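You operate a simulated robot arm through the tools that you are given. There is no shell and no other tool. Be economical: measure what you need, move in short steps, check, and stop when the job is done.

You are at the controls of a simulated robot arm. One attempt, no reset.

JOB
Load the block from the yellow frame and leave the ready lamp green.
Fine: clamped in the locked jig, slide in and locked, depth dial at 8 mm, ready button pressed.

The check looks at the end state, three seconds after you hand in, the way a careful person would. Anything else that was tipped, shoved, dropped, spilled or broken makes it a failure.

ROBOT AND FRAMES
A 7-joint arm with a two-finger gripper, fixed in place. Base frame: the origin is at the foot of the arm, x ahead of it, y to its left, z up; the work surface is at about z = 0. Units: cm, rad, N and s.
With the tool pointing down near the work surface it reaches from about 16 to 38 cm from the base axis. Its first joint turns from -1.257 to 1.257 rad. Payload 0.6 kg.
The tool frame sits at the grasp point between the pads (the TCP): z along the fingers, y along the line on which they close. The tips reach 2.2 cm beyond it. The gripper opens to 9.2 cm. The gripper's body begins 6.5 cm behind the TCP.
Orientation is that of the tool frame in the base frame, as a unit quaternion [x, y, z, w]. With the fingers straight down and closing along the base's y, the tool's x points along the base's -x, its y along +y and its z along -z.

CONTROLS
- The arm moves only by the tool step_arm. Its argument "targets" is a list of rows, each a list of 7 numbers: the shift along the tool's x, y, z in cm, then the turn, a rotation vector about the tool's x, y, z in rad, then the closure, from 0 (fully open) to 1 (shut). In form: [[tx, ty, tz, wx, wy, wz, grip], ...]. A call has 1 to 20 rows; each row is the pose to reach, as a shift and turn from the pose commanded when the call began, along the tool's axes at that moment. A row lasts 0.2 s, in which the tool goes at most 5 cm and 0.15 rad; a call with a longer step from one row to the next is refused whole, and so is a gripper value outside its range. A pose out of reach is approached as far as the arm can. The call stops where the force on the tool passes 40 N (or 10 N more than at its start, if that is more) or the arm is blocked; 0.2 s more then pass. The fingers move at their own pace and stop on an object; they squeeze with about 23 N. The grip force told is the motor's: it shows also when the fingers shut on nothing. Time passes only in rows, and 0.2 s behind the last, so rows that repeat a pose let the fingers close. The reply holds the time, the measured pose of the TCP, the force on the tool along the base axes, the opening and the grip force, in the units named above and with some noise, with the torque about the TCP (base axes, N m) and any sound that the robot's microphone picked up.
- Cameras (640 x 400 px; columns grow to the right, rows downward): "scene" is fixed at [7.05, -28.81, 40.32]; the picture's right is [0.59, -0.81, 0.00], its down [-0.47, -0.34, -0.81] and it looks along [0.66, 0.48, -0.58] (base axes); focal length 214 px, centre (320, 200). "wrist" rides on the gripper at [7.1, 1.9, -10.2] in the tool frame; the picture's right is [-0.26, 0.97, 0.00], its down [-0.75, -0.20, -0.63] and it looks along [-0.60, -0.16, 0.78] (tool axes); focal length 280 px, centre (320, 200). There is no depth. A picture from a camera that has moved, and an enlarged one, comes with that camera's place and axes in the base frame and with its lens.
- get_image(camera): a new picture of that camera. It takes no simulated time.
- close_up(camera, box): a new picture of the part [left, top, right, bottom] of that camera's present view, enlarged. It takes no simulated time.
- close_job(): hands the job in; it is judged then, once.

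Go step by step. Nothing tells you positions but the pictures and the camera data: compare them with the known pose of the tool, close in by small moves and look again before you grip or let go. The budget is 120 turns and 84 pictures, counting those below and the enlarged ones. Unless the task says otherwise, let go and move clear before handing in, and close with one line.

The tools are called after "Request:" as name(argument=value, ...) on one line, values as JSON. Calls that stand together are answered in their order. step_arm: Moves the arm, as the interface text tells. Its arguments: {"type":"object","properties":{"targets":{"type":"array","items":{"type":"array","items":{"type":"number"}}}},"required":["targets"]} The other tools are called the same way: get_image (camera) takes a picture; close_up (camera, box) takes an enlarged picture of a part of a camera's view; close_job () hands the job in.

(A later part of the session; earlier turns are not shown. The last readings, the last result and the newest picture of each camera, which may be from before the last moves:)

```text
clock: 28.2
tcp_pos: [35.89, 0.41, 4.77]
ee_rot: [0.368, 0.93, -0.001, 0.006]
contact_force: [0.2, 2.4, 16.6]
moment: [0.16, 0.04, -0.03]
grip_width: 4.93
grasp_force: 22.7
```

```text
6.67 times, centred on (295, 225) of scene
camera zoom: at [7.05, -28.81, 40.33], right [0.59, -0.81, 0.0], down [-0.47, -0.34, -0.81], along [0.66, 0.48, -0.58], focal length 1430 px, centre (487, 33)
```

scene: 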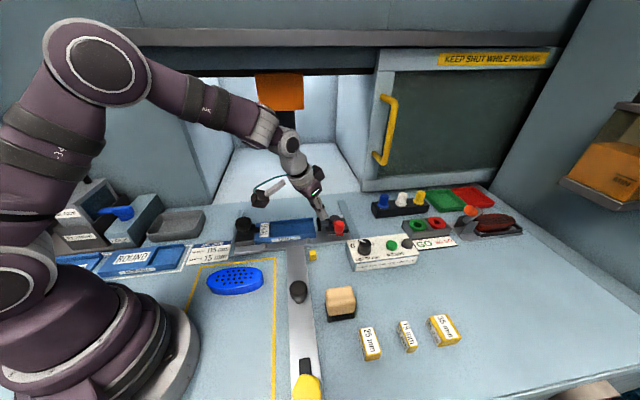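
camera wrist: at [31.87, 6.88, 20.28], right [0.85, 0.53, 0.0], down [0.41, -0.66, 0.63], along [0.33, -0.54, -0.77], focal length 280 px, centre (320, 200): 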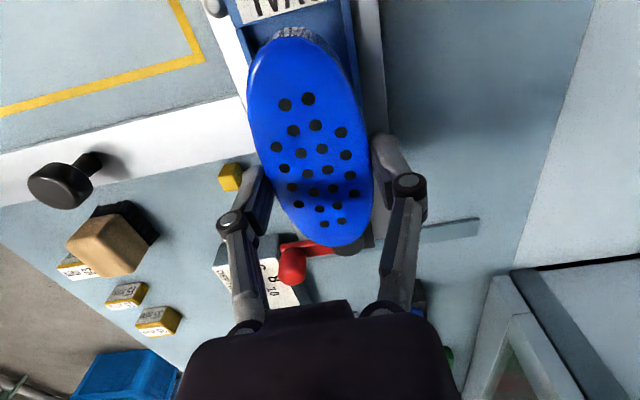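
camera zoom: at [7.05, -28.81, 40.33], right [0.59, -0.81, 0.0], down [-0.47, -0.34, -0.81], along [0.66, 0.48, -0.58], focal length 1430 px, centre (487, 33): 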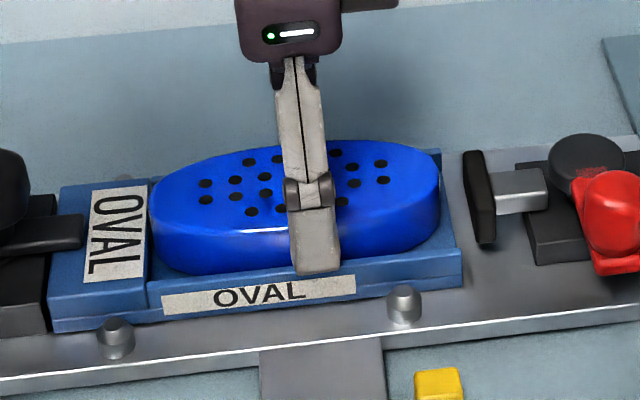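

The block is on the floor (16 N upward). I slide it onto the stop and release.

Request:
step_arm(targets=[[0.1, 0, -0.1, 0, 0, 0, 1], [0.25, 0, -0.1, 0, 0, 0, 1], [0.3, 0, -0.1, 0, 0, 0, 1], [0.3, 0, -0.1, 0, 0, 0, 0.75], [0.3, 0, -0.1, 0, 0, 0, 0.3], [0.3, 0, -0.1, 0, 0, 0, 0.2], [0.3, 0, -2, 0, 0, 0, 0.2], [0.3, 0, -5, 0, 0, 0, 0.2], [0.3, 0, -8, 0, 0, 0, 0.2]])

Request:
get_image(camera="wrist")

Request:
close_up(camera="scene", box=[250, 195, 340, 255])

```text
clock: 30.2
tcp_pos: [35.32, 1.01, 13.26]
ee_rot: [0.367, 0.93, -0.002, 0.005]
contact_force: [0.6, 0.0, 0.3]
moment: [0.03, 0.03, 0.0]
grip_width: 7.35
grasp_force: 0.0
```

```text
41 pictures are left
camera wrist: at [31.49, 7.27, 23.33], right [0.85, 0.53, 0.0], down [0.41, -0.66, 0.63], along [0.33, -0.54, -0.78], focal length 280 px, centre (320, 200)
```

wrist: 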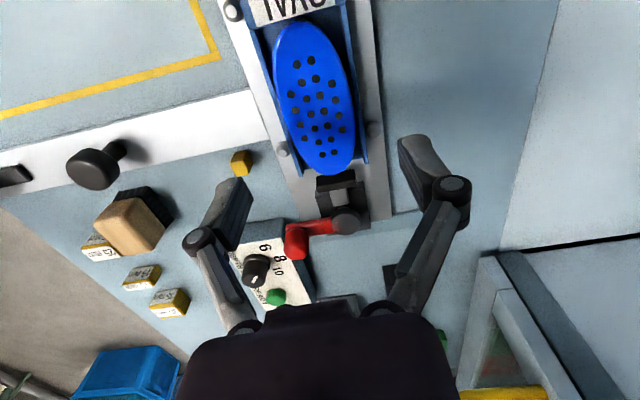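

```text
6.67 times, centred on (295, 225) of scene
camera zoom: at [7.05, -28.81, 40.32], right [0.59, -0.81, 0.0], down [-0.47, -0.34, -0.81], along [0.66, 0.48, -0.58], focal length 1430 px, centre (487, 33)
```

zoom: 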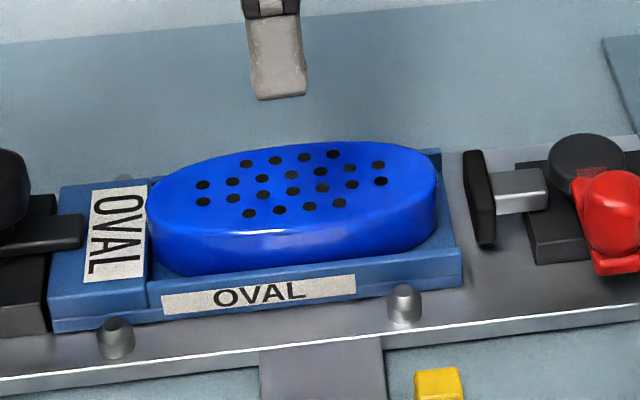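

The block sits flush with the stop, leaving about 1.4 cm to the open pad. Next I check that gap and the spacer shapes closely.

Request:
close_up(camera="wrist", box=[270, 130, 390, 240])

Request:
close_up(camera="scene", box=[345, 305, 465, 375])

```text
3.64 times, centred on (330, 185) of wrist
camera zoom: at [31.49, 7.27, 23.33], right [0.85, 0.53, 0.0], down [0.41, -0.66, 0.63], along [0.33, -0.54, -0.78], focal length 1020 px, centre (284, 254)
```

zoom: 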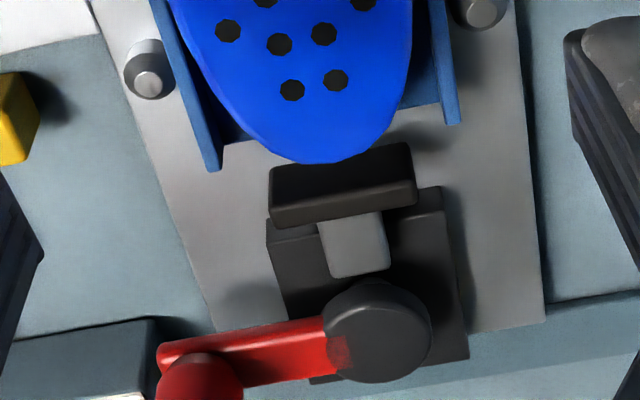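

```text
5.33 times, centred on (405, 340) of scene
camera zoom: at [7.05, -28.81, 40.32], right [0.59, -0.81, 0.0], down [-0.47, -0.34, -0.81], along [0.66, 0.48, -0.58], focal length 1144 px, centre (-133, -547)
```

zoom: 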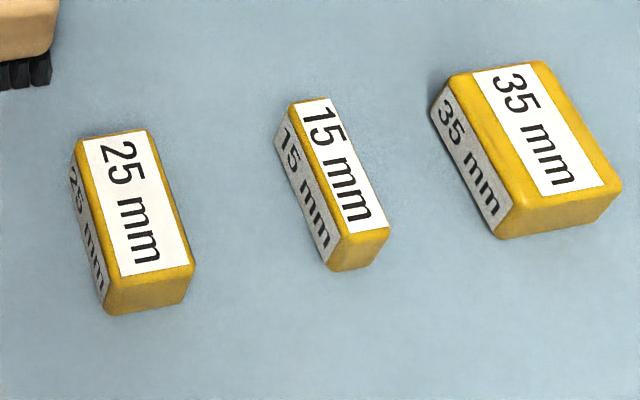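

Triangulating, the open pad stands only about 1 cm beyond the block tip, so a 15 mm spacer would not fit with this insert, and the clamp stroke seems made for this block directly. I'll test it by closing the clamp on the block.

Request:
step_arm(targets=[[-1.7, -1.5, -0.5, 0, 0, -0.13, 0.6], [-3.4, -3, -0.8, 0, 0, -0.26, 1], [-5, -4.5, -0.8, 0, 0, -0.38, 1], [-6.5, -5.95, -0.8, 0, 0, -0.49, 1], [-6.5, -5.95, -0.8, 0, 0, -0.49, 1]])

Request:
step_arm(targets=[[0, 0, 1, 0, -0.14, 0, 1], [0, 0, 2, 0, -0.28, 0, 1], [0, 0, 2.5, 0, -0.4, 0, 1], [0, 0, 2.5, 0, -0.4, 0, 1]])

```text
clock: 31.4
tcp_pos: [36.44, -8.29, 13.8]
ee_rot: [0.13, 0.992, -0.003, 0.004]
contact_force: [0.3, 0.2, 0.5]
moment: [-0.01, 0.01, 0.03]
grip_width: 0.01
grasp_force: 22.7
```

```text
clock: 32.4
tcp_pos: [36.33, -8.18, 11.32]
ee_rot: [0.128, 0.971, -0.03, 0.202]
contact_force: [0.1, 0.2, -0.4]
moment: [-0.01, -0.01, 0.0]
grip_width: 0.0
grasp_force: 23.1
```

Request:
step_arm(targets=[[0.3, -0.2, 2, 0, 0, 0, 1], [0.5, -0.4, 4, 0, 0, 0, 1], [0.57, -0.47, 4.86, 0, 0, 0, 1], [-0.16, -1.0, 5.2, 0, 0, 0, 1], [-0.9, -1.5, 5.5, 0, 0, 0, 1], [-1.61, -2.02, 5.78, 0, 0, 0, 1], [-2.2, -2.0, 6.0, 0, 0, 0, 1], [-2.8, -1.7, 6.25, 0, 0, 0, 1], [-3.3, -1.3, 6.5, 0, 0, 0, 1], [-3.7, -0.8, 6.65, 0, 0, 0, 1], [-4.08, -0.21, 6.82, 0, 0, 0, 1]])

Request:
close_up(camera="scene", box=[280, 190, 370, 250])

```text
clock: 34.8
tcp_pos: [42.49, -9.98, 6.6]
ee_rot: [0.128, 0.971, -0.029, 0.2]
contact_force: [-0.7, 0.1, -0.3]
moment: [-0.03, 0.02, 0.02]
grip_width: 0.0
grasp_force: 27.6
```

```text
6.67 times, centred on (325, 220) of scene
camera zoom: at [7.05, -28.81, 40.32], right [0.59, -0.81, 0.0], down [-0.47, -0.34, -0.81], along [0.66, 0.48, -0.58], focal length 1430 px, centre (287, 67)
```

zoom: 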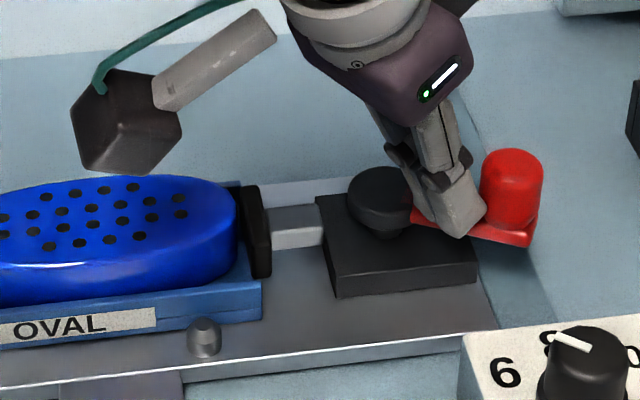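

The pad is nearly at the block with little resistance so far. I push the lever a bit further toward its end of travel.

Request:
step_arm(targets=[[-0.2, 0.45, 0.08, 0, 0, 0, 1], [-0.35, 0.93, 0.15, 0, 0, 0, 1], [-0.35, 1.35, 0.15, 0, 0, 0, 1], [-0.34, 1.75, 0.14, 0, 0, 0, 1]])

Request:
close_up(camera="scene", box=[280, 190, 370, 250])

```text
clock: 35.8
tcp_pos: [43.32, -8.48, 6.65]
ee_rot: [0.129, 0.971, -0.03, 0.201]
contact_force: [-0.6, -5.3, 7.3]
moment: [-0.13, 0.02, 0.0]
grip_width: 0.59
grasp_force: 28.3
```

```text
6.67 times, centred on (325, 220) of scene
camera zoom: at [7.05, -28.81, 40.33], right [0.59, -0.81, 0.0], down [-0.47, -0.34, -0.81], along [0.66, 0.48, -0.58], focal length 1430 px, centre (287, 67)
```

zoom: 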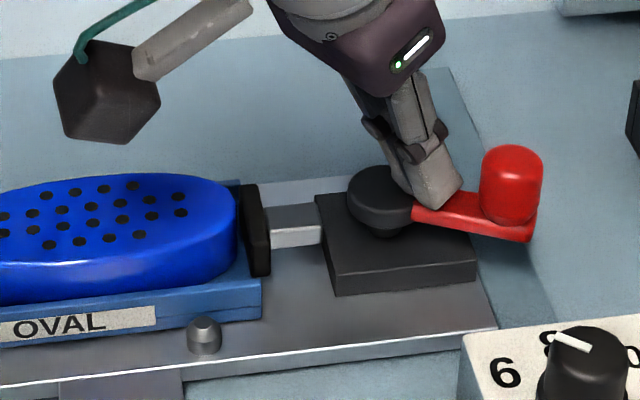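

The lever seems to be at its limit. I back off and look at the pad and block tip from above.

Request:
step_arm(targets=[[-0.6, -0.2, -1.5, 0, 0, 0, 1], [-1.2, -0.2, -3, 0, 0, 0, 1], [1.0, 0, -6, 0, 0, 0, 1], [4, 1.5, -6, 0, 0.14, 0, 1], [7, 3, -6, 0, 0.28, 0, 1], [7, 3, -6, 0, 0.4, 0, 1]])

Request:
get_image(camera="wrist")

```text
clock: 37.2
tcp_pos: [35.6, -3.07, 9.34]
ee_rot: [0.13, 0.991, -0.003, 0.003]
contact_force: [-0.6, 0.1, 0.8]
moment: [0.03, 0.02, 0.0]
grip_width: 0.04
grasp_force: 28.4
```

```text
35 pictures are left
camera wrist: at [29.1, 0.71, 19.58], right [0.5, 0.86, 0.0], down [0.67, -0.39, 0.63], along [0.54, -0.32, -0.78], focal length 280 px, centre (320, 200)
```

wrist: 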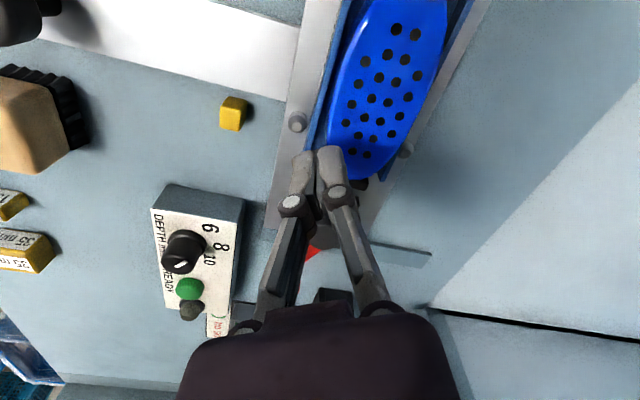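

From here the gap is hidden behind the fingers. I turn the tool to look across the jig so I can see whether the pad touches the block.

Request:
step_arm(targets=[[-0.3, 0, 0, 0, 0, -0.15, 1], [-0.6, 0.1, 0, 0, 0, -0.3, 1], [-1, 0.1, 0, 0, 0, -0.45, 1], [-1.4, 0.2, 0, 0, 0, -0.6, 1], [-1.8, 0.2, 0, 0, 0, -0.75, 1], [-2.2, 0.2, 0, 0, 0, -0.9, 1], [-2.42, 0.23, 0, 0, 0, -1.05, 1], [-2.42, 0.23, 0, 0, 0, -1.05, 1]])

Request:
close_up(camera="wrist", box=[200, 50, 420, 200])

```text
clock: 39.0
tcp_pos: [37.89, -3.66, 9.24]
ee_rot: [-0.384, 0.923, -0.005, 0.002]
contact_force: [-0.4, 0.0, 0.2]
moment: [0.03, 0.01, 0.0]
grip_width: 0.01
grasp_force: 28.0
```

```text
2.67 times, centred on (310, 125) of wrist
camera zoom: at [31.5, -7.26, 19.43], right [-0.5, 0.87, -0.01], down [0.67, 0.4, 0.63], along [0.55, 0.31, -0.78], focal length 748 px, centre (347, 400)
```

zoom: 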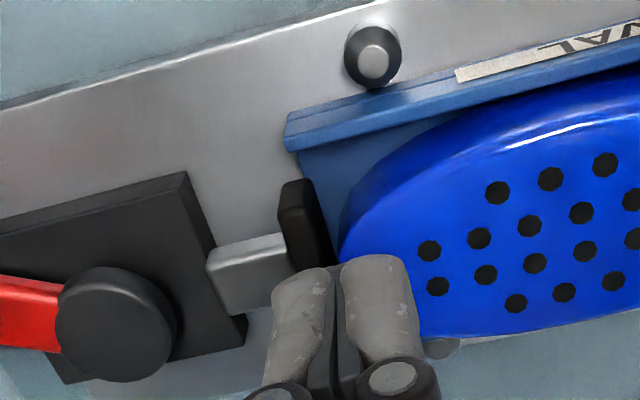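

The closed pad looks to be within about 0.3 cm of the block tip, touching or nearly so. I'll push on the lever's grip end, which gives better leverage, to make sure it is fully home.

Request:
step_arm(targets=[[0.5, -0.5, -1, 0, 0, 0.15, 1], [1, -1.5, -2, 0, 0, 0.3, 1], [1.5, -2, -3, 0, 0, 0.45, 1], [2, -2.5, -3.5, 0, 0, 0.6, 1], [3, -2.5, -4, 0, 0, 0.75, 1], [4, -2.5, -4, 0, 0, 0.9, 1], [5, -2.5, -4, 0, 0, 1.05, 1], [5, -2.5, -4, 0, 0, 1.05, 1]])

Request:
step_arm(targets=[[0, 0, 0, 0, -0.14, 0, 1], [0, 0, 0, 0, -0.28, 0, 1], [0, 0, 0, 0, -0.42, 0, 1], [0, 0, 0, 0, -0.56, 0, 1], [0, 0, 0, 0, -0.6, 0, 1]])

```text
clock: 40.8
tcp_pos: [36.11, -8.79, 13.32]
ee_rot: [0.131, 0.991, -0.003, 0.004]
contact_force: [-0.1, 0.1, 0.3]
moment: [-0.01, 0.02, -0.03]
grip_width: 0.0
grasp_force: 27.6
out of reach, approached as far as the arm can: row 2, 3, 4, 5
```

```text
clock: 42.0
tcp_pos: [36.21, -8.95, 13.48]
ee_rot: [0.124, 0.946, -0.041, 0.297]
contact_force: [-0.1, 0.4, -0.6]
moment: [0.04, 0.02, 0.04]
grip_width: 0.0
grasp_force: 28.1
```

Request:
step_arm(targets=[[-1.5, -0.4, 2.4, 0, 0, 0, 1], [-3.3, -0.7, 4.8, 0, 0, 0, 1], [-4.88, -1.06, 7.07, 0, 0, 0, 1], [-3.8, -1.06, 8.7, 0, 0, 0, 1], [-2.59, -1.06, 10.35, 0, 0, 0, 1], [-2.59, -1.06, 10.35, 0, 0, 0, 1]])

Request:
close_up(camera="scene", box=[290, 190, 380, 250])

```text
clock: 43.1
tcp_pos: [44.44, -11.89, 9.08]
ee_rot: [0.121, 0.942, -0.041, 0.309]
contact_force: [-0.3, 0.7, 6.7]
moment: [0.04, -0.02, 0.01]
grip_width: 0.01
grasp_force: 27.5
stopped in row 5: the force on the tool passed its limit at 87 N (the readings are from after the stop); the commanded pose is now the measured one
```

```text
6.67 times, centred on (335, 220) of scene
camera zoom: at [7.05, -28.81, 40.33], right [0.59, -0.81, 0.0], down [-0.47, -0.34, -0.81], along [0.66, 0.48, -0.58], focal length 1430 px, centre (220, 67)
```

zoom: 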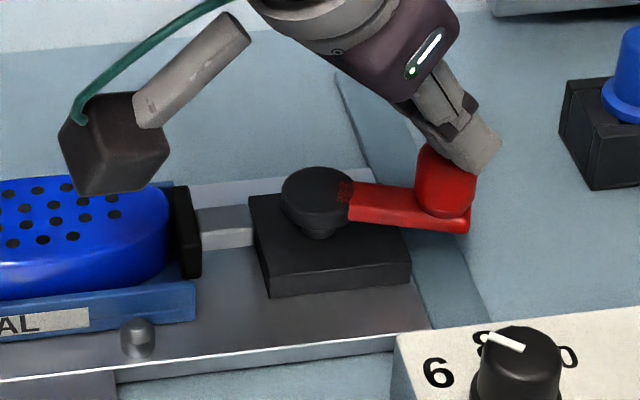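

The fingertips landed on top of the red grip, which is taller than I estimated, but nothing else moved. I lift off, go beside it on the front side, and push in.

Request:
step_arm(targets=[[-0.57, 0, -0.82, 0, 0, 0, 1], [0.2, -0.8, -1.4, 0, 0, 0, 1], [1.01, -1.66, -1.93, 0, 0, 0, 1], [1.01, -1.66, -1.93, 0, 0, 0, 1], [1.9, -1.66, -0.7, 0, 0, 0, 1], [2.73, -1.66, 0.53, 0, 0, 0, 1], [2.5, -1.2, 0.67, 0, 0, 0, 1], [2.3, -0.7, 0.82, 0, 0, 0, 1], [2.1, -0.3, 0.95, 0, 0, 0, 1]])

Request:
close_up(camera="scene", box=[290, 190, 380, 250])

```text
clock: 45.1
tcp_pos: [42.97, -11.86, 7.0]
ee_rot: [0.121, 0.943, -0.04, 0.306]
contact_force: [-0.4, 0.2, 0.9]
moment: [-0.02, -0.01, 0.03]
grip_width: 0.01
grasp_force: 28.4
```

```text
6.67 times, centred on (335, 220) of scene
camera zoom: at [7.05, -28.81, 40.32], right [0.59, -0.81, 0.0], down [-0.47, -0.34, -0.81], along [0.66, 0.48, -0.58], focal length 1430 px, centre (220, 67)
```

zoom: 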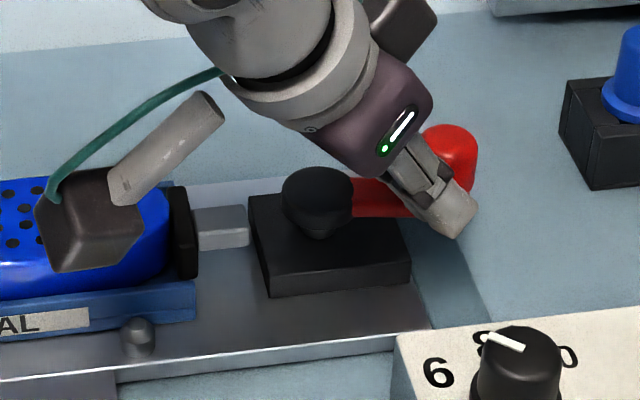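

The lever is still turning. I continue the push.

Request:
step_arm(targets=[[-0.2, 0.43, 0.14, 0, 0, 0, 1], [-0.35, 0.9, 0.25, 0, 0, 0, 1], [-0.45, 1.4, 0.35, 0, 0, 0, 1], [-0.5, 1.9, 0.4, 0, 0, 0, 1], [-0.5, 2.4, 0.4, 0, 0, 0, 1]])

Request:
close_up(camera="scene", box=[290, 190, 380, 250])

```text
clock: 46.3
tcp_pos: [44.43, -9.78, 6.91]
ee_rot: [0.122, 0.943, -0.041, 0.307]
contact_force: [-1.3, -1.1, 0.1]
moment: [-0.01, -0.01, 0.01]
grip_width: 0.0
grasp_force: 27.7
```

```text
6.67 times, centred on (335, 220) of scene
camera zoom: at [7.05, -28.81, 40.32], right [0.59, -0.81, 0.0], down [-0.47, -0.34, -0.81], along [0.66, 0.48, -0.58], focal length 1430 px, centre (220, 67)
```

zoom: 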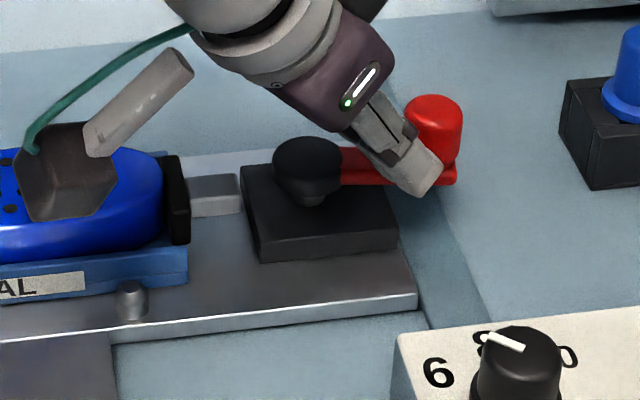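

The lever reached its limit and then the whole slide moved in by about 1.5 cm, which is its intended direction. I retreat and look across at the pad again with open fingers.

Request:
step_arm(targets=[[0.2, -0.6, -0.2, 0, 0, 0, 1], [-0.6, -0.6, -2, 0, 0, 0, 1], [-1.2, -0.6, -4, 0, 0, 0, 1], [1.5, -0.3, -5.5, 0, 0.14, 0, 1], [3.5, 0, -6.5, 0, 0.28, 0, 1], [5.5, 0.5, -7.5, 0, 0.42, 0, 1], [7, 1, -8, 0, 0.56, 0, 1], [8, 1, -8.5, 0, 0.62, 0, 1]])

```text
clock: 48.1
tcp_pos: [33.31, -5.69, 9.14]
ee_rot: [0.127, 0.992, -0.001, 0.003]
contact_force: [-0.3, -0.3, 0.1]
moment: [0.04, 0.01, 0.01]
grip_width: 0.0
grasp_force: 27.8
```

Request:
step_arm(targets=[[-0.3, 0.3, -1.4, 0, 0, -0.15, 1], [-0.9, 0.8, -1.4, 0, 0, -0.3, 0.8], [-1.5, 1.3, -1.4, 0, 0, -0.45, 0.5], [-2.1, 1.8, -1.4, 0, 0, -0.6, 0.3], [-2.7, 2.4, -1.4, 0, 0, -0.75, 0], [-3.3, 3, -1.4, 0, 0, -0.9, 0], [-3.85, 3.4, -1.4, 0, 0, -1.04, 0], [-3.85, 3.4, -1.4, 0, 0, -1.04, 0]])

Request:
close_up(camera="wrist", box=[220, 60, 420, 210])

```text
clock: 49.9
tcp_pos: [37.95, -3.4, 10.47]
ee_rot: [-0.384, 0.923, -0.004, 0.003]
contact_force: [-0.4, 0.2, -0.4]
moment: [-0.02, 0.01, 0.01]
grip_width: 9.21
grasp_force: 0.2
```

```text
2.67 times, centred on (320, 135) of wrist
camera zoom: at [31.44, -7.09, 20.59], right [-0.5, 0.87, -0.01], down [0.67, 0.39, 0.63], along [0.55, 0.31, -0.78], focal length 748 px, centre (320, 373)
```

zoom: 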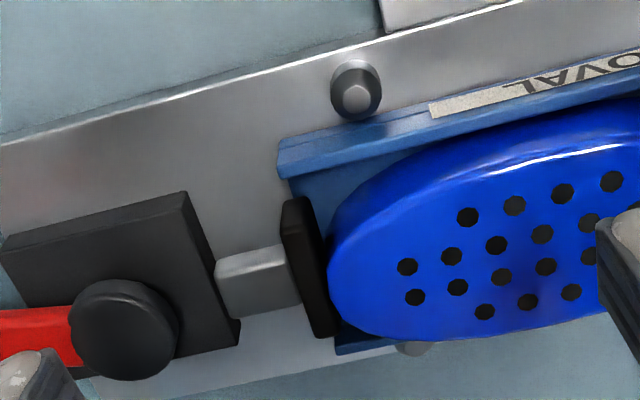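

Request:
close_up(camera="wrist", box=[295, 125, 345, 190])

```text
6.15 times, centred on (320, 158) of wrist
camera zoom: at [31.44, -7.09, 20.59], right [-0.5, 0.87, -0.01], down [0.67, 0.39, 0.63], along [0.55, 0.31, -0.78], focal length 1726 px, centre (320, 462)
```

zoom: 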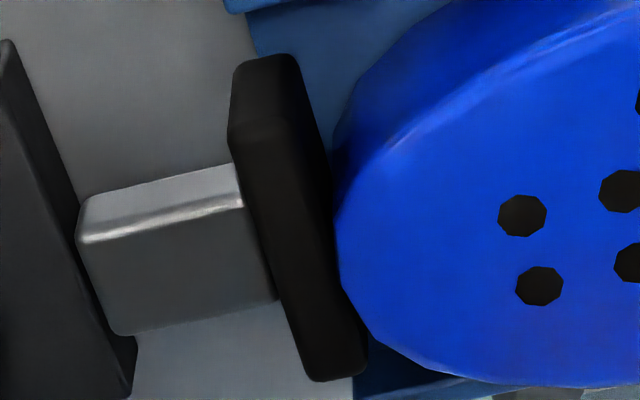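

Magnified, the pad sits against the block tip, so the block is clamped without a spacer. Next I push the slide in from the yellow knob, so I go behind it first.

Request:
step_arm(targets=[[3, 0.4, -2, 0, 0, 0.14, 0], [6, 0.8, -3, 0, 0, 0.28, 0.5], [9, 1.2, -3.5, 0, 0, 0.42, 1], [12, 1.6, -3.5, 0, 0, 0.56, 1], [15, 2, -3.5, 0, 0, 0.7, 1], [18, 2.3, -3.5, 0, 0, 0.84, 1], [21, 2.7, -3.5, 0, 0, 0.98, 1], [24, 3.1, -3.5, 0, 0, 1.12, 1], [27, 3.5, -3, 0, 0, 1.26, 1], [30, 3.9, -2.5, 0, 0, 1.4, 1], [32, 4.2, -1.5, 0, 0, 1.54, 1], [33.4, 4.4, -1, 0, 0, 1.57, 1], [33.4, 4.4, -1, 0, 0, 1.57, 1]])

Request:
get_image(camera="wrist")

Request:
get_image(camera="scene")

```text
clock: 52.7
tcp_pos: [11.09, -24.18, 11.48]
ee_rot: [0.383, 0.924, 0.0, 0.005]
contact_force: [-0.4, -0.4, -1.0]
moment: [0.01, 0.01, 0.01]
grip_width: 0.0
grasp_force: 22.8
```

```text
28 pictures are left
camera wrist: at [7.36, -17.8, 21.56], right [0.87, 0.5, 0.01], down [0.38, -0.68, 0.63], along [0.32, -0.55, -0.78], focal length 280 px, centre (320, 200)
```

wrist: 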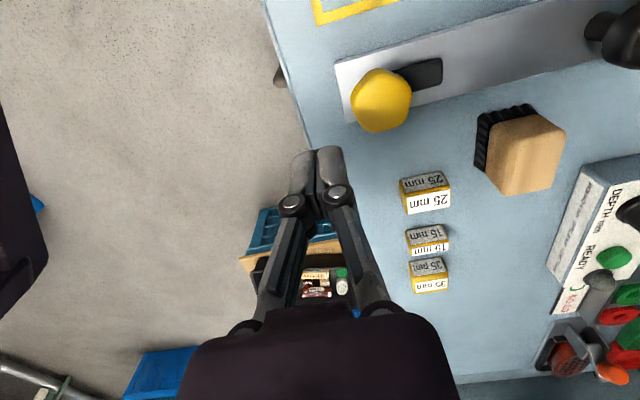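

```text
27 pictures are left
```

scene: 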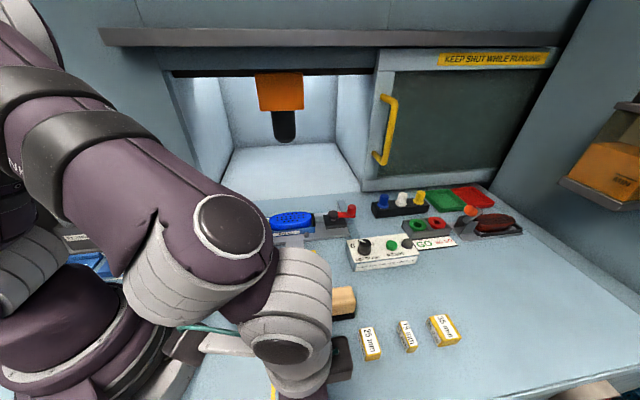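

The knob is centred on the bar line (e1 25.07, e2 -5.1) and the closed fingers are lined up behind it. I descend and push in along the bar direction.

Request:
step_arm(targets=[[-0.1, 0, 3, 0, 0, 0, 1], [-0.1, 0, 6, 0, 0, 0, 1], [-0.1, 0, 7.1, 0, 0, 0, 1], [-0.1, 1, 7.1, 0, 0, 0, 1], [-0.1, 1.8, 7.1, 0, 0, 0, 1], [-0.1, 2.6, 7.1, 0, 0, 0, 1], [-0.1, 3.6, 7.1, 0, 0, 0, 1], [-0.1, 4.8, 7.1, 0, 0, 0, 1], [-0.1, 6, 7.1, 0, 0, 0, 1], [-0.1, 7.2, 7.1, 0, 0, 0, 1], [-0.1, 8.4, 7.1, 0, 0, 0, 1]])

Request:
get_image(camera="scene")

```text
clock: 55.1
tcp_pos: [17.27, -18.24, 4.31]
ee_rot: [0.383, 0.924, 0.0, 0.005]
contact_force: [-1.1, -0.2, -0.1]
moment: [0.03, 0.01, -0.01]
grip_width: 0.0
grasp_force: 22.7
```

```text
26 pictures are left
```

scene: 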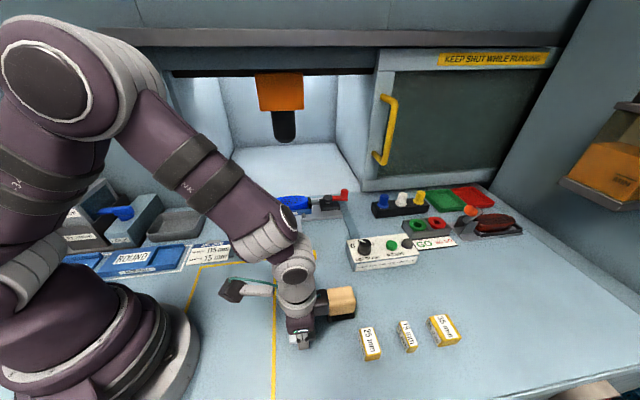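

The slide travels smoothly and the brush is clear of the fingers. I push further.

Request:
step_arm(targets=[[0, 1.2, 0, 0, 0, 0, 1], [0, 2.4, 0, 0, 0, 0, 1], [0, 3.6, 0, 0, 0, 0, 1], [0, 4.8, 0, 0, 0, 0, 1], [0, 6, 0, 0, 0, 0, 1], [0, 7.2, 0, 0, 0, 0, 1], [0, 8.4, 0, 0, 0, 0, 1], [0, 9.6, 0, 0, 0, 0, 1], [0, 10.8, 0, 0, 0, 0, 1], [0, 12, 0, 0, 0, 0, 1], [0, 13, 0, 0, 0, 0, 1], [0, 14, 0, 0, 0, 0, 1]])

Request:
get_image(camera="scene")

Request:
get_image(camera="wrist")

```text
clock: 57.7
tcp_pos: [27.31, -8.24, 4.36]
ee_rot: [0.382, 0.924, 0.0, 0.005]
contact_force: [-0.3, -0.7, 0.7]
moment: [-0.01, 0.06, -0.03]
grip_width: 0.0
grasp_force: 23.0
```

```text
25 pictures are left
```

scene: 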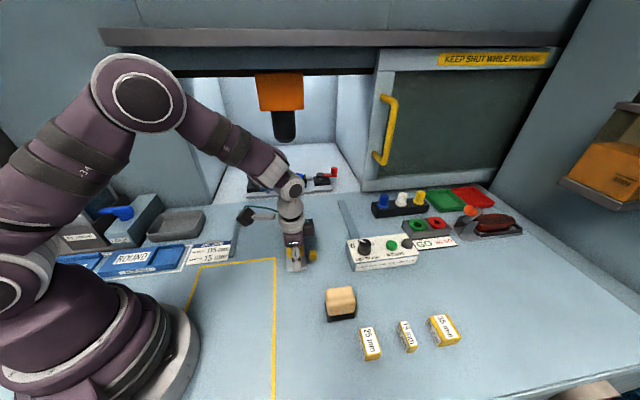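

```text
24 pictures are left
camera wrist: at [23.46, -1.83, 14.59], right [0.87, 0.5, 0.01], down [0.38, -0.67, 0.63], along [0.32, -0.55, -0.78], focal length 280 px, centre (320, 200)
```

wrist: 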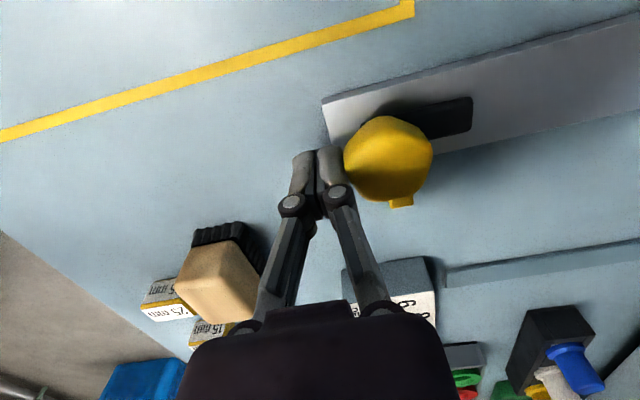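

The jig is now inside the machine, and the knob (e2 about 16.5) is almost level with the yellow catch (e2 about 17.3). I push on slowly to the end stop.

Request:
step_arm(targets=[[0, 0.6, 0, 0, 0, 0, 1], [0, 1.2, 0, 0, 0, 0, 1], [0, 1.8, 0, 0, 0, 0, 1], [0, 2.4, 0, 0, 0, 0, 1], [0, 3, 0, 0, 0, 0, 1], [0, 3.5, 0, 0, 0, 0, 1], [0, 4, 0, 0, 0, 0, 1], [0, 4.5, 0, 0, 0, 0, 1]])

Request:
get_image(camera="wrist")

```text
clock: 58.9
tcp_pos: [28.98, -6.4, 4.3]
ee_rot: [0.387, 0.922, -0.006, 0.001]
contact_force: [-6.5, -3.3, 1.2]
moment: [-0.03, 0.04, 0.02]
grip_width: 0.0
grasp_force: 23.7
stopped in row 6: the force on the tool passed its limit at 52 N (the readings are from after the stop); the commanded pose is now the measured one
```

```text
23 pictures are left
camera wrist: at [25.38, 0.16, 14.42], right [0.87, 0.49, -0.01], down [0.38, -0.67, 0.63], along [0.3, -0.55, -0.78], focal length 280 px, centre (320, 200)
```

wrist: 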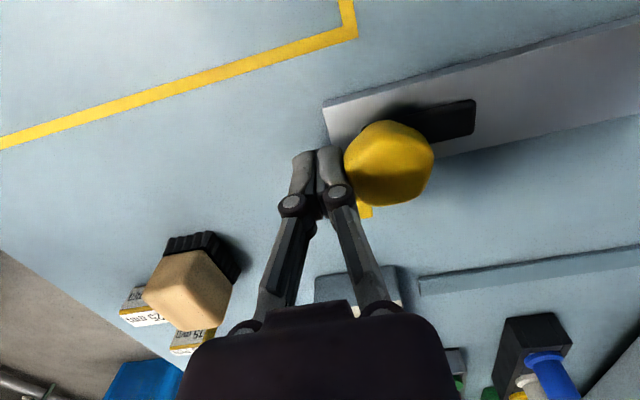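

The slide met its hard stop with the knob just past the catch. I lift, turn the gripper, and take a look over the knob before turning the tongue toward the catch.

Request:
step_arm(targets=[[0, -0.5, 0, 0, 0, 0, 1], [0, -0.5, -3, 0, 0, 0, 1], [0, 0, -6, 0, 0, -0.1, 0.8], [0, 0.5, -7, 0, 0, -0.25, 0.5], [0, 1, -7, 0, 0, -0.4, 0.3], [0, 1.5, -7, 0, 0, -0.55, 0.3], [0, 2, -7, 0, 0, -0.7, 0.3], [0, 2.5, -7, 0, 0, -0.85, 0.3], [0, 3.1, -7, 0, 0, -1.0, 0.3], [0, 3.1, -7, 0, 0, -1.15, 0.3], [0, 3.1, -7, 0, 0, -1.3, 0.3], [0, 3.1, -7, 0, 0, -1.45, 0.3], [0, 3.1, -7, 0, 0, -1.57, 0.3], [0, 3.1, -7, 0, 0, -1.57, 0.3]])

Request:
get_image(camera="wrist")

Request:
close_up(camera="scene", box=[230, 150, 380, 280])

```text
clock: 61.9
tcp_pos: [31.21, -4.07, 11.24]
ee_rot: [-0.379, 0.925, -0.004, -0.003]
contact_force: [-0.3, 0.3, -0.6]
moment: [-0.01, 0.01, 0.02]
grip_width: 6.43
grasp_force: 0.1
```

```text
22 pictures are left
camera wrist: at [24.86, -7.61, 21.45], right [-0.49, 0.87, -0.01], down [0.68, 0.39, 0.62], along [0.54, 0.3, -0.79], focal length 280 px, centre (320, 200)
```

wrist: 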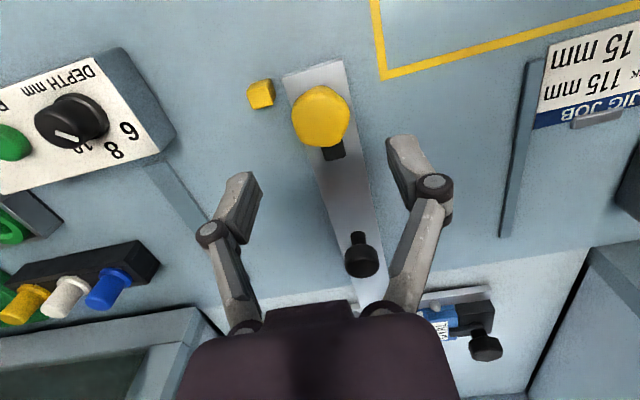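

```text
3.08 times, centred on (305, 215) of scene
camera zoom: at [7.05, -28.81, 40.32], right [0.59, -0.81, 0.0], down [-0.47, -0.34, -0.81], along [0.66, 0.48, -0.58], focal length 660 px, centre (366, 154)
```

zoom: 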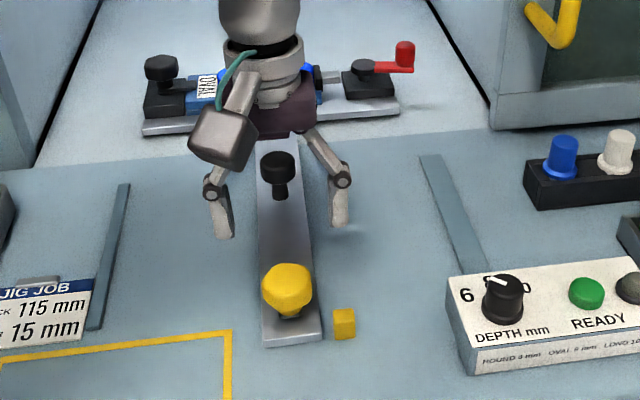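

The knob centre is at about (30.85,-4.3), and the catch lies at e2 17.3 on its right, so turning the tongue clockwise will hook it just behind the catch. I descend and grip the knob.

Request:
step_arm(targets=[[0.42, 0.09, 2.5, 0, 0, 0, 0.3], [0.42, 0.09, 5, 0, 0, 0, 0.3], [0.42, 0.09, 6.5, 0, 0, 0, 0.3], [0.42, 0.09, 6.5, 0, 0, 0, 0.6], [0.42, 0.09, 6.5, 0, 0, 0, 1], [0.42, 0.09, 6.5, 0, 0, 0, 1], [0.42, 0.09, 6.5, 0, 0, 0, 1]])

Request:
get_image(camera="wrist")

```text
clock: 63.5
tcp_pos: [30.98, -4.32, 4.69]
ee_rot: [-0.379, 0.925, -0.002, -0.005]
contact_force: [-20.4, 19.2, 4.5]
moment: [0.19, 0.32, 0.02]
grip_width: 3.73
grasp_force: 27.4
```

```text
20 pictures are left
camera wrist: at [24.62, -7.88, 14.94], right [-0.49, 0.87, 0.0], down [0.68, 0.39, 0.62], along [0.54, 0.3, -0.79], focal length 280 px, centre (320, 200)
```

wrist: 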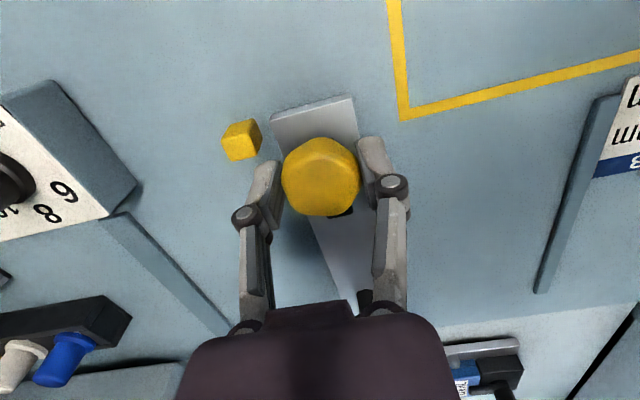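

A sideways force shows I'm slightly off-centre. I shift 0.2 cm, then turn the knob clockwise.

Request:
step_arm(targets=[[0, 0.2, 0, 0, 0, 0, 1], [0, 0.2, 0, 0, 0, 0, 1]])

Request:
step_arm(targets=[[0, 0, 0, 0, 0, 0.1, 1], [0, 0, 0, 0, 0, 0.2, 1], [0, 0, 0, 0, 0, 0.3, 1]])

```text
clock: 64.1
tcp_pos: [30.94, -4.31, 4.7]
ee_rot: [-0.377, 0.926, -0.005, -0.003]
contact_force: [1.9, -2.5, -27.8]
moment: [-0.05, -0.04, -0.01]
grip_width: 3.72
grasp_force: 27.8
```

```text
clock: 64.9
tcp_pos: [30.93, -4.3, 4.72]
ee_rot: [-0.234, 0.972, -0.007, -0.002]
contact_force: [17.1, -13.9, -12.8]
moment: [-0.32, -0.05, -0.01]
grip_width: 3.74
grasp_force: 27.7
```

Request:
step_arm(targets=[[0, -0.1, 0, 0, 0, 0.12, 1], [0, -0.1, 0, 0, 0, 0.25, 1], [0, -0.1, 0, 0, 0, 0.38, 1], [0, -0.1, 0, 0, 0, 0.5, 1], [0, -0.1, 0, 0, 0, 0.62, 1]])

Request:
get_image(camera="wrist")

```text
clock: 66.1
tcp_pos: [30.77, -4.24, 4.86]
ee_rot: [0.072, 0.997, -0.005, -0.001]
contact_force: [11.3, -3.0, 2.6]
moment: [-0.04, -0.5, 0.03]
grip_width: 3.72
grasp_force: 28.6
```

```text
19 pictures are left
camera wrist: at [24.04, -1.25, 14.95], right [0.4, 0.92, -0.01], down [0.72, -0.31, 0.63], along [0.57, -0.26, -0.78], focal length 280 px, centre (320, 200)
```

wrist: 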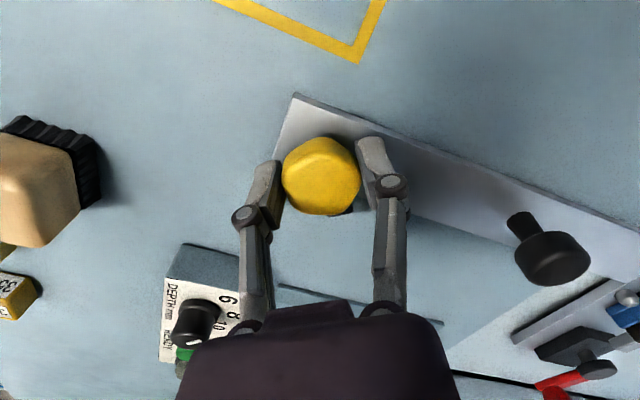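

The tongue turns with the knob. I finish the quarter turn.

Request:
step_arm(targets=[[0, -0.05, 0, 0, 0, 0.13, 1], [0, -0.05, 0, 0, 0, 0.26, 1], [0, -0.05, 0, 0, 0, 0.39, 1], [0, -0.05, 0, 0, 0, 0.52, 1], [0, -0.05, 0, 0, 0, 0.65, 1]])

Request:
get_image(camera="wrist")

```text
clock: 67.3
tcp_pos: [30.84, -4.22, 4.62]
ee_rot: [0.386, 0.922, -0.004, 0.001]
contact_force: [11.5, 22.6, 5.5]
moment: [0.17, -0.66, 0.05]
grip_width: 3.73
grasp_force: 28.1
```

```text
18 pictures are left
camera wrist: at [27.16, 2.26, 14.82], right [0.87, 0.49, 0.0], down [0.38, -0.68, 0.63], along [0.3, -0.55, -0.78], focal length 280 px, centre (320, 200)
```

wrist: 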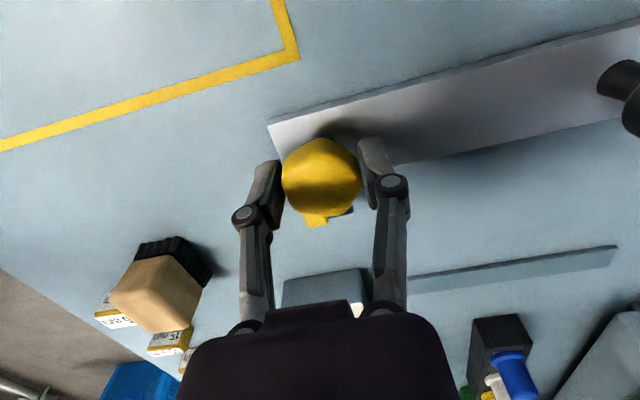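

The tongue now points at the front-right, just behind the yellow catch. I release, lift, and check.

Request:
step_arm(targets=[[0, 0, 0, 0, 0, 0, 0.6], [0, 0, 0, 0, 0, 0, 0.3], [0, 0, 0, 0, 0, 0, 0.3], [0, 0, -3, 0, 0, 0, 0.3], [0, 0, -6, 0, 0, 0, 0.3], [4, 0, -9, 0, 0, 0, 0.3], [8, 0, -9, 0, 0, 0, 0.3]])

Request:
close_up(camera="scene", box=[230, 150, 380, 280])

Request:
close_up(camera="scene", box=[335, 220, 435, 280])

```text
clock: 68.9
tcp_pos: [24.94, 1.26, 13.64]
ee_rot: [0.387, 0.922, -0.006, 0.001]
contact_force: [0.7, 0.7, 0.6]
moment: [0.0, 0.0, 0.01]
grip_width: 6.41
grasp_force: 0.1
```

```text
3.08 times, centred on (305, 215) of scene
camera zoom: at [7.05, -28.82, 40.32], right [0.59, -0.81, 0.0], down [-0.47, -0.34, -0.81], along [0.66, 0.48, -0.58], focal length 660 px, centre (366, 154)
```

zoom: 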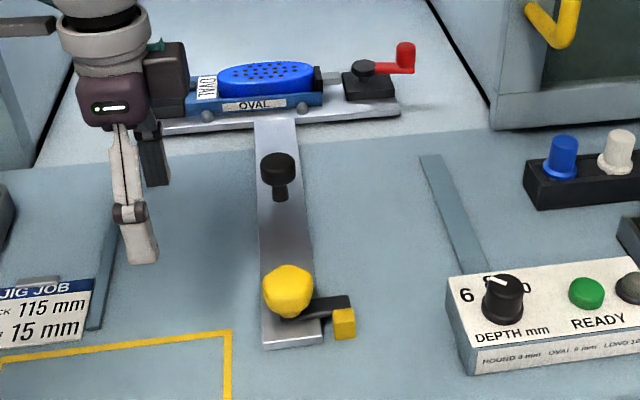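

```text
6.40 times, centred on (385, 250) of scene
camera zoom: at [7.05, -28.82, 40.32], right [0.59, -0.81, 0.0], down [-0.47, -0.34, -0.81], along [0.66, 0.48, -0.58], focal length 1373 px, centre (-96, -120)
```

zoom: 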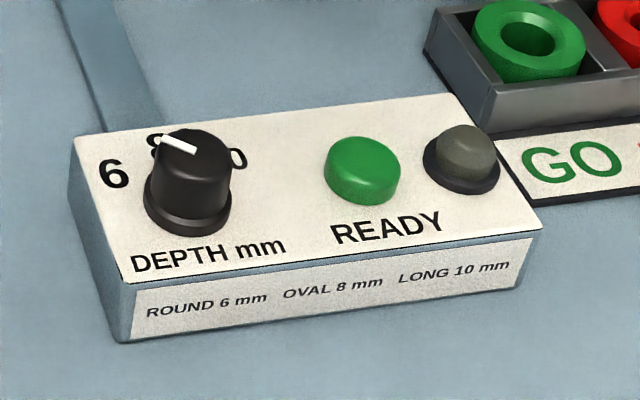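

The slide is in and its tongue is hooked behind the catch, and the block is clamped in the jig. Next is the depth dial, which I'll view up close.

Request:
step_arm(targets=[[-3.5, -0.7, 0, 0, 0, -0.06, 0.3], [-7, -1.4, 0, 0, 0, -0.12, 0.3], [-10.5, -2.1, 0, 0, 0, -0.18, 0.3], [-14, -2.8, 0, 0, 0, -0.24, 0.3], [-17.5, -3.5, 0, 0, 0, -0.3, 0.3], [-20.8, -4.2, 0, 0, 0, -0.35, 0.3]])

Request:
step_arm(targets=[[0, 0, 0.5, 0, -0.12, 0, 0.3], [0, 0, 1, 0, -0.24, 0, 0.3], [0, 0, 1.5, 0, -0.35, 0, 0.3], [0, 0, 1.5, 0, -0.35, 0, 0.3]])

Request:
get_image(camera="wrist")

```text
clock: 70.3
tcp_pos: [35.16, -12.2, 13.46]
ee_rot: [0.22, 0.976, -0.005, -0.001]
contact_force: [-0.3, 0.5, 0.1]
moment: [0.01, -0.03, -0.03]
grip_width: 6.45
grasp_force: 0.0
out of reach, approached as far as the arm can: row 6
```

```text
clock: 71.3
tcp_pos: [34.94, -12.27, 12.32]
ee_rot: [0.217, 0.96, -0.044, 0.17]
contact_force: [-0.5, -0.9, -0.6]
moment: [0.02, 0.01, -0.01]
grip_width: 6.46
grasp_force: 0.0
```

```text
15 pictures are left
camera wrist: at [26.67, -5.97, 19.36], right [0.64, 0.77, 0.08], down [0.36, -0.39, 0.85], along [0.68, -0.51, -0.52], focal length 280 px, centre (320, 200)
```

wrist: 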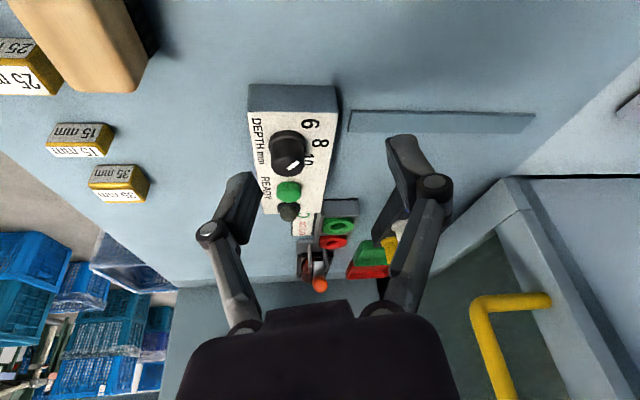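

Request:
close_up(camera="wrist", box=[240, 80, 345, 220])

```text
2.86 times, centred on (292, 150) of wrist
camera zoom: at [26.67, -5.97, 19.36], right [0.64, 0.77, 0.08], down [0.36, -0.39, 0.85], along [0.68, -0.51, -0.52], focal length 801 px, centre (399, 343)
```

zoom: 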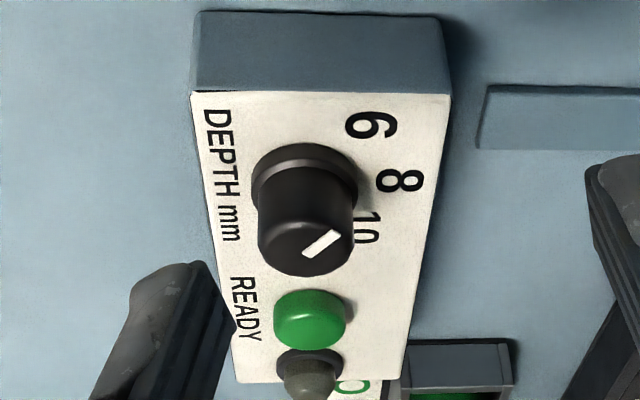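

The pointer stands at 6, and 8 is about 52° clockwise from it. The dial is near (39.2,-18.1) with its top at about z 5.3, so I align above it with the tool turned for a clockwise twist.

Request:
step_arm(targets=[[-1.2, -0.9, 1.2, -0.037, 0, -0.104, 0.4], [-2.4, -1.8, 2.4, -0.075, 0, -0.207, 0.4], [-3.5, -2.7, 3.5, -0.112, 0, -0.31, 0.4], [-4.63, -3.61, 4.63, -0.149, 0, -0.414, 0.4], [-4.63, -3.61, 4.63, -0.149, 0, -0.414, 0.4]])

Request:
get_image(camera="wrist")

```text
clock: 72.5
tcp_pos: [38.64, -18.04, 9.57]
ee_rot: [0.001, 0.985, -0.006, 0.172]
contact_force: [-0.7, 0.4, 0.7]
moment: [-0.03, 0.0, -0.01]
grip_width: 5.52
grasp_force: 0.1
```

```text
13 pictures are left
camera wrist: at [28.49, -15.94, 16.74], right [0.25, 0.96, 0.08], down [0.5, -0.2, 0.85], along [0.83, -0.17, -0.53], focal length 280 px, centre (320, 200)
```

wrist: 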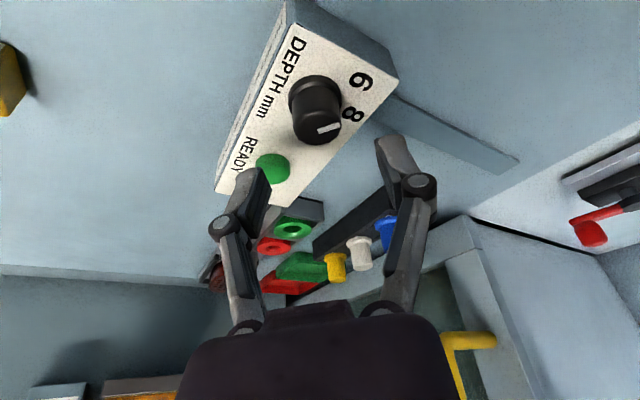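

The dial is centred at about (39.05,-17.8). I descend over it and grip.

Request:
step_arm(targets=[[0.5, 0.1, 1.4, 0, 0, 0, 0.4], [1.0, 0.24, 2.8, 0, 0, 0, 0.4], [1.47, 0.24, 4.1, 0, 0, 0, 0.4], [1.47, 0.24, 4.1, 0, 0, 0, 0.4], [1.47, 0.24, 4.1, 0, 0, 0, 0.7], [1.47, 0.24, 4.1, 0, 0, 0, 1], [1.47, 0.24, 4.1, 0, 0, 0, 1]])

Request:
get_image(camera="wrist")

```text
clock: 73.7
tcp_pos: [39.09, -17.64, 5.52]
ee_rot: [-0.004, 0.984, -0.003, 0.176]
contact_force: [-37.1, 32.5, 71.4]
moment: [2.48, 0.81, 0.54]
grip_width: 4.37
grasp_force: 28.0
stopped in row 5: the force on the tool passed its limit at 47 N (the readings are from after the stop); the commanded pose is now the measured one
```

```text
12 pictures are left
camera wrist: at [28.78, -15.7, 12.59], right [0.24, 0.97, 0.08], down [0.49, -0.19, 0.85], along [0.84, -0.16, -0.52], focal length 280 px, centre (320, 200)
```

wrist: 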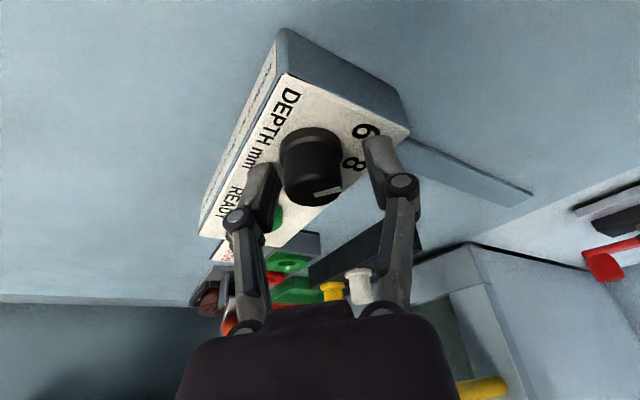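

One finger pressed on the box top or knob. I lift off, open a little, and look before trying higher.

Request:
step_arm(targets=[[-0.17, 0, -0.47, 0, 0, 0, 0.4], [-0.34, 0, -0.94, 0, 0, 0, 0.4], [-0.34, 0, -0.94, 0, 0, 0, 0.4]])

Request:
close_up(camera="scene", box=[325, 205, 435, 285])

```text
clock: 74.5
tcp_pos: [38.75, -17.92, 6.33]
ee_rot: [0.001, 0.985, -0.006, 0.174]
contact_force: [0.3, -0.6, 0.2]
moment: [-0.01, -0.01, 0.0]
grip_width: 5.53
grasp_force: 0.0
```

```text
5.00 times, centred on (380, 245) of scene
camera zoom: at [7.05, -28.81, 40.32], right [0.59, -0.81, 0.0], down [-0.47, -0.34, -0.81], along [0.66, 0.48, -0.58], focal length 1072 px, centre (20, -25)
```

zoom: 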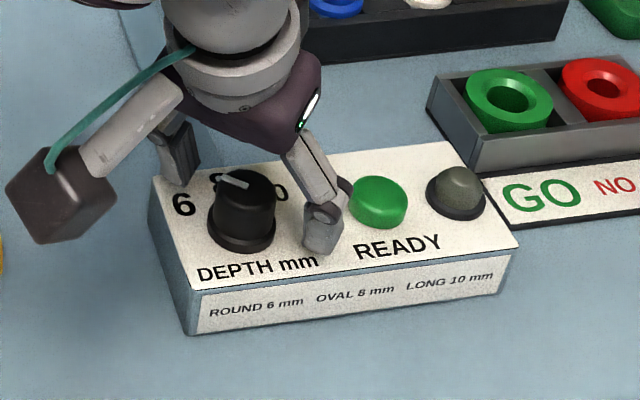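

Box and dial are undisturbed and the fingers straddle the knob. I lower only slightly and close.

Request:
step_arm(targets=[[0.1, 0.1, 0.28, 0, 0, 0, 0.5], [0.1, 0.1, 0.28, 0, 0, 0, 0.6], [0.1, 0.1, 0.28, 0, 0, 0, 0.7], [0.1, 0.1, 0.28, 0, 0, 0, 0.8], [0.1, 0.1, 0.28, 0, 0, 0, 0.9], [0.1, 0.1, 0.28, 0, 0, 0, 1]])

```text
clock: 75.9
tcp_pos: [38.79, -17.83, 5.96]
ee_rot: [0.0, 0.985, -0.007, 0.174]
contact_force: [1.6, -9.4, -0.9]
moment: [-0.2, -0.07, -0.01]
grip_width: 2.88
grasp_force: 28.1
```

The dial is gripped. I turn it clockwise by about 52° around the vertical axis.

Request:
step_arm(targets=[[-0.01, 0.06, 0, 0.044, 0, 0.121, 1], [-0.02, 0.12, 0.01, 0.088, 0, 0.242, 1], [-0.04, 0.17, 0.01, 0.132, 0, 0.363, 1], [-0.06, 0.22, 0.02, 0.176, 0, 0.484, 1], [-0.09, 0.27, 0.03, 0.22, 0, 0.605, 1], [-0.12, 0.31, 0.04, 0.265, 0, 0.726, 1], [-0.16, 0.35, 0.06, 0.309, 0, 0.847, 1]])

Request:
close_up(camera="scene", box=[325, 205, 435, 285])

```text
clock: 77.0
tcp_pos: [38.89, -17.88, 5.91]
ee_rot: [0.254, 0.951, -0.053, 0.168]
contact_force: [0.9, -2.5, -0.5]
moment: [-0.07, 0.23, 0.0]
grip_width: 2.86
grasp_force: 27.8
stopped in row 5: the force on the tool passed its limit at 42 N (the readings are from after the stop); the commanded pose is now the measured one
```

```text
5.00 times, centred on (380, 245) of scene
camera zoom: at [7.05, -28.81, 40.32], right [0.59, -0.81, 0.0], down [-0.47, -0.34, -0.81], along [0.66, 0.48, -0.58], focal length 1072 px, centre (20, -25)
```

zoom: 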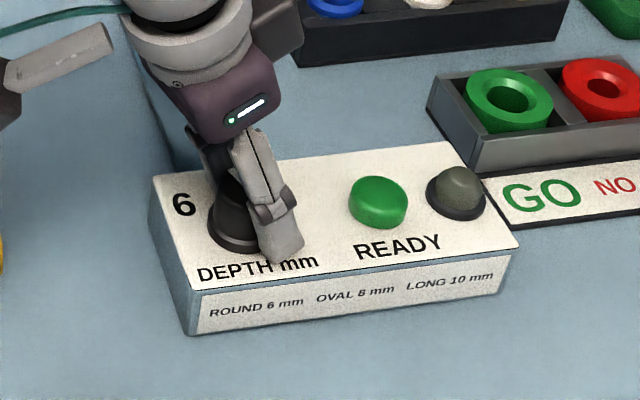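

It turned 30° so far and my sideways correction wasn't needed. I turn the remaining 22° purely.

Request:
step_arm(targets=[[0, 0, 0, 0.033, 0, 0.09, 1], [0, 0, 0, 0.066, 0, 0.18, 1], [0, 0, 0, 0.1, 0, 0.27, 1], [0, 0, 0, 0.13, 0, 0.357, 1]])

```text
clock: 78.0
tcp_pos: [38.84, -17.9, 5.86]
ee_rot: [0.43, 0.885, -0.085, 0.159]
contact_force: [-8.3, -1.7, 10.4]
moment: [0.19, 0.55, 0.02]
grip_width: 2.87
grasp_force: 27.8
```

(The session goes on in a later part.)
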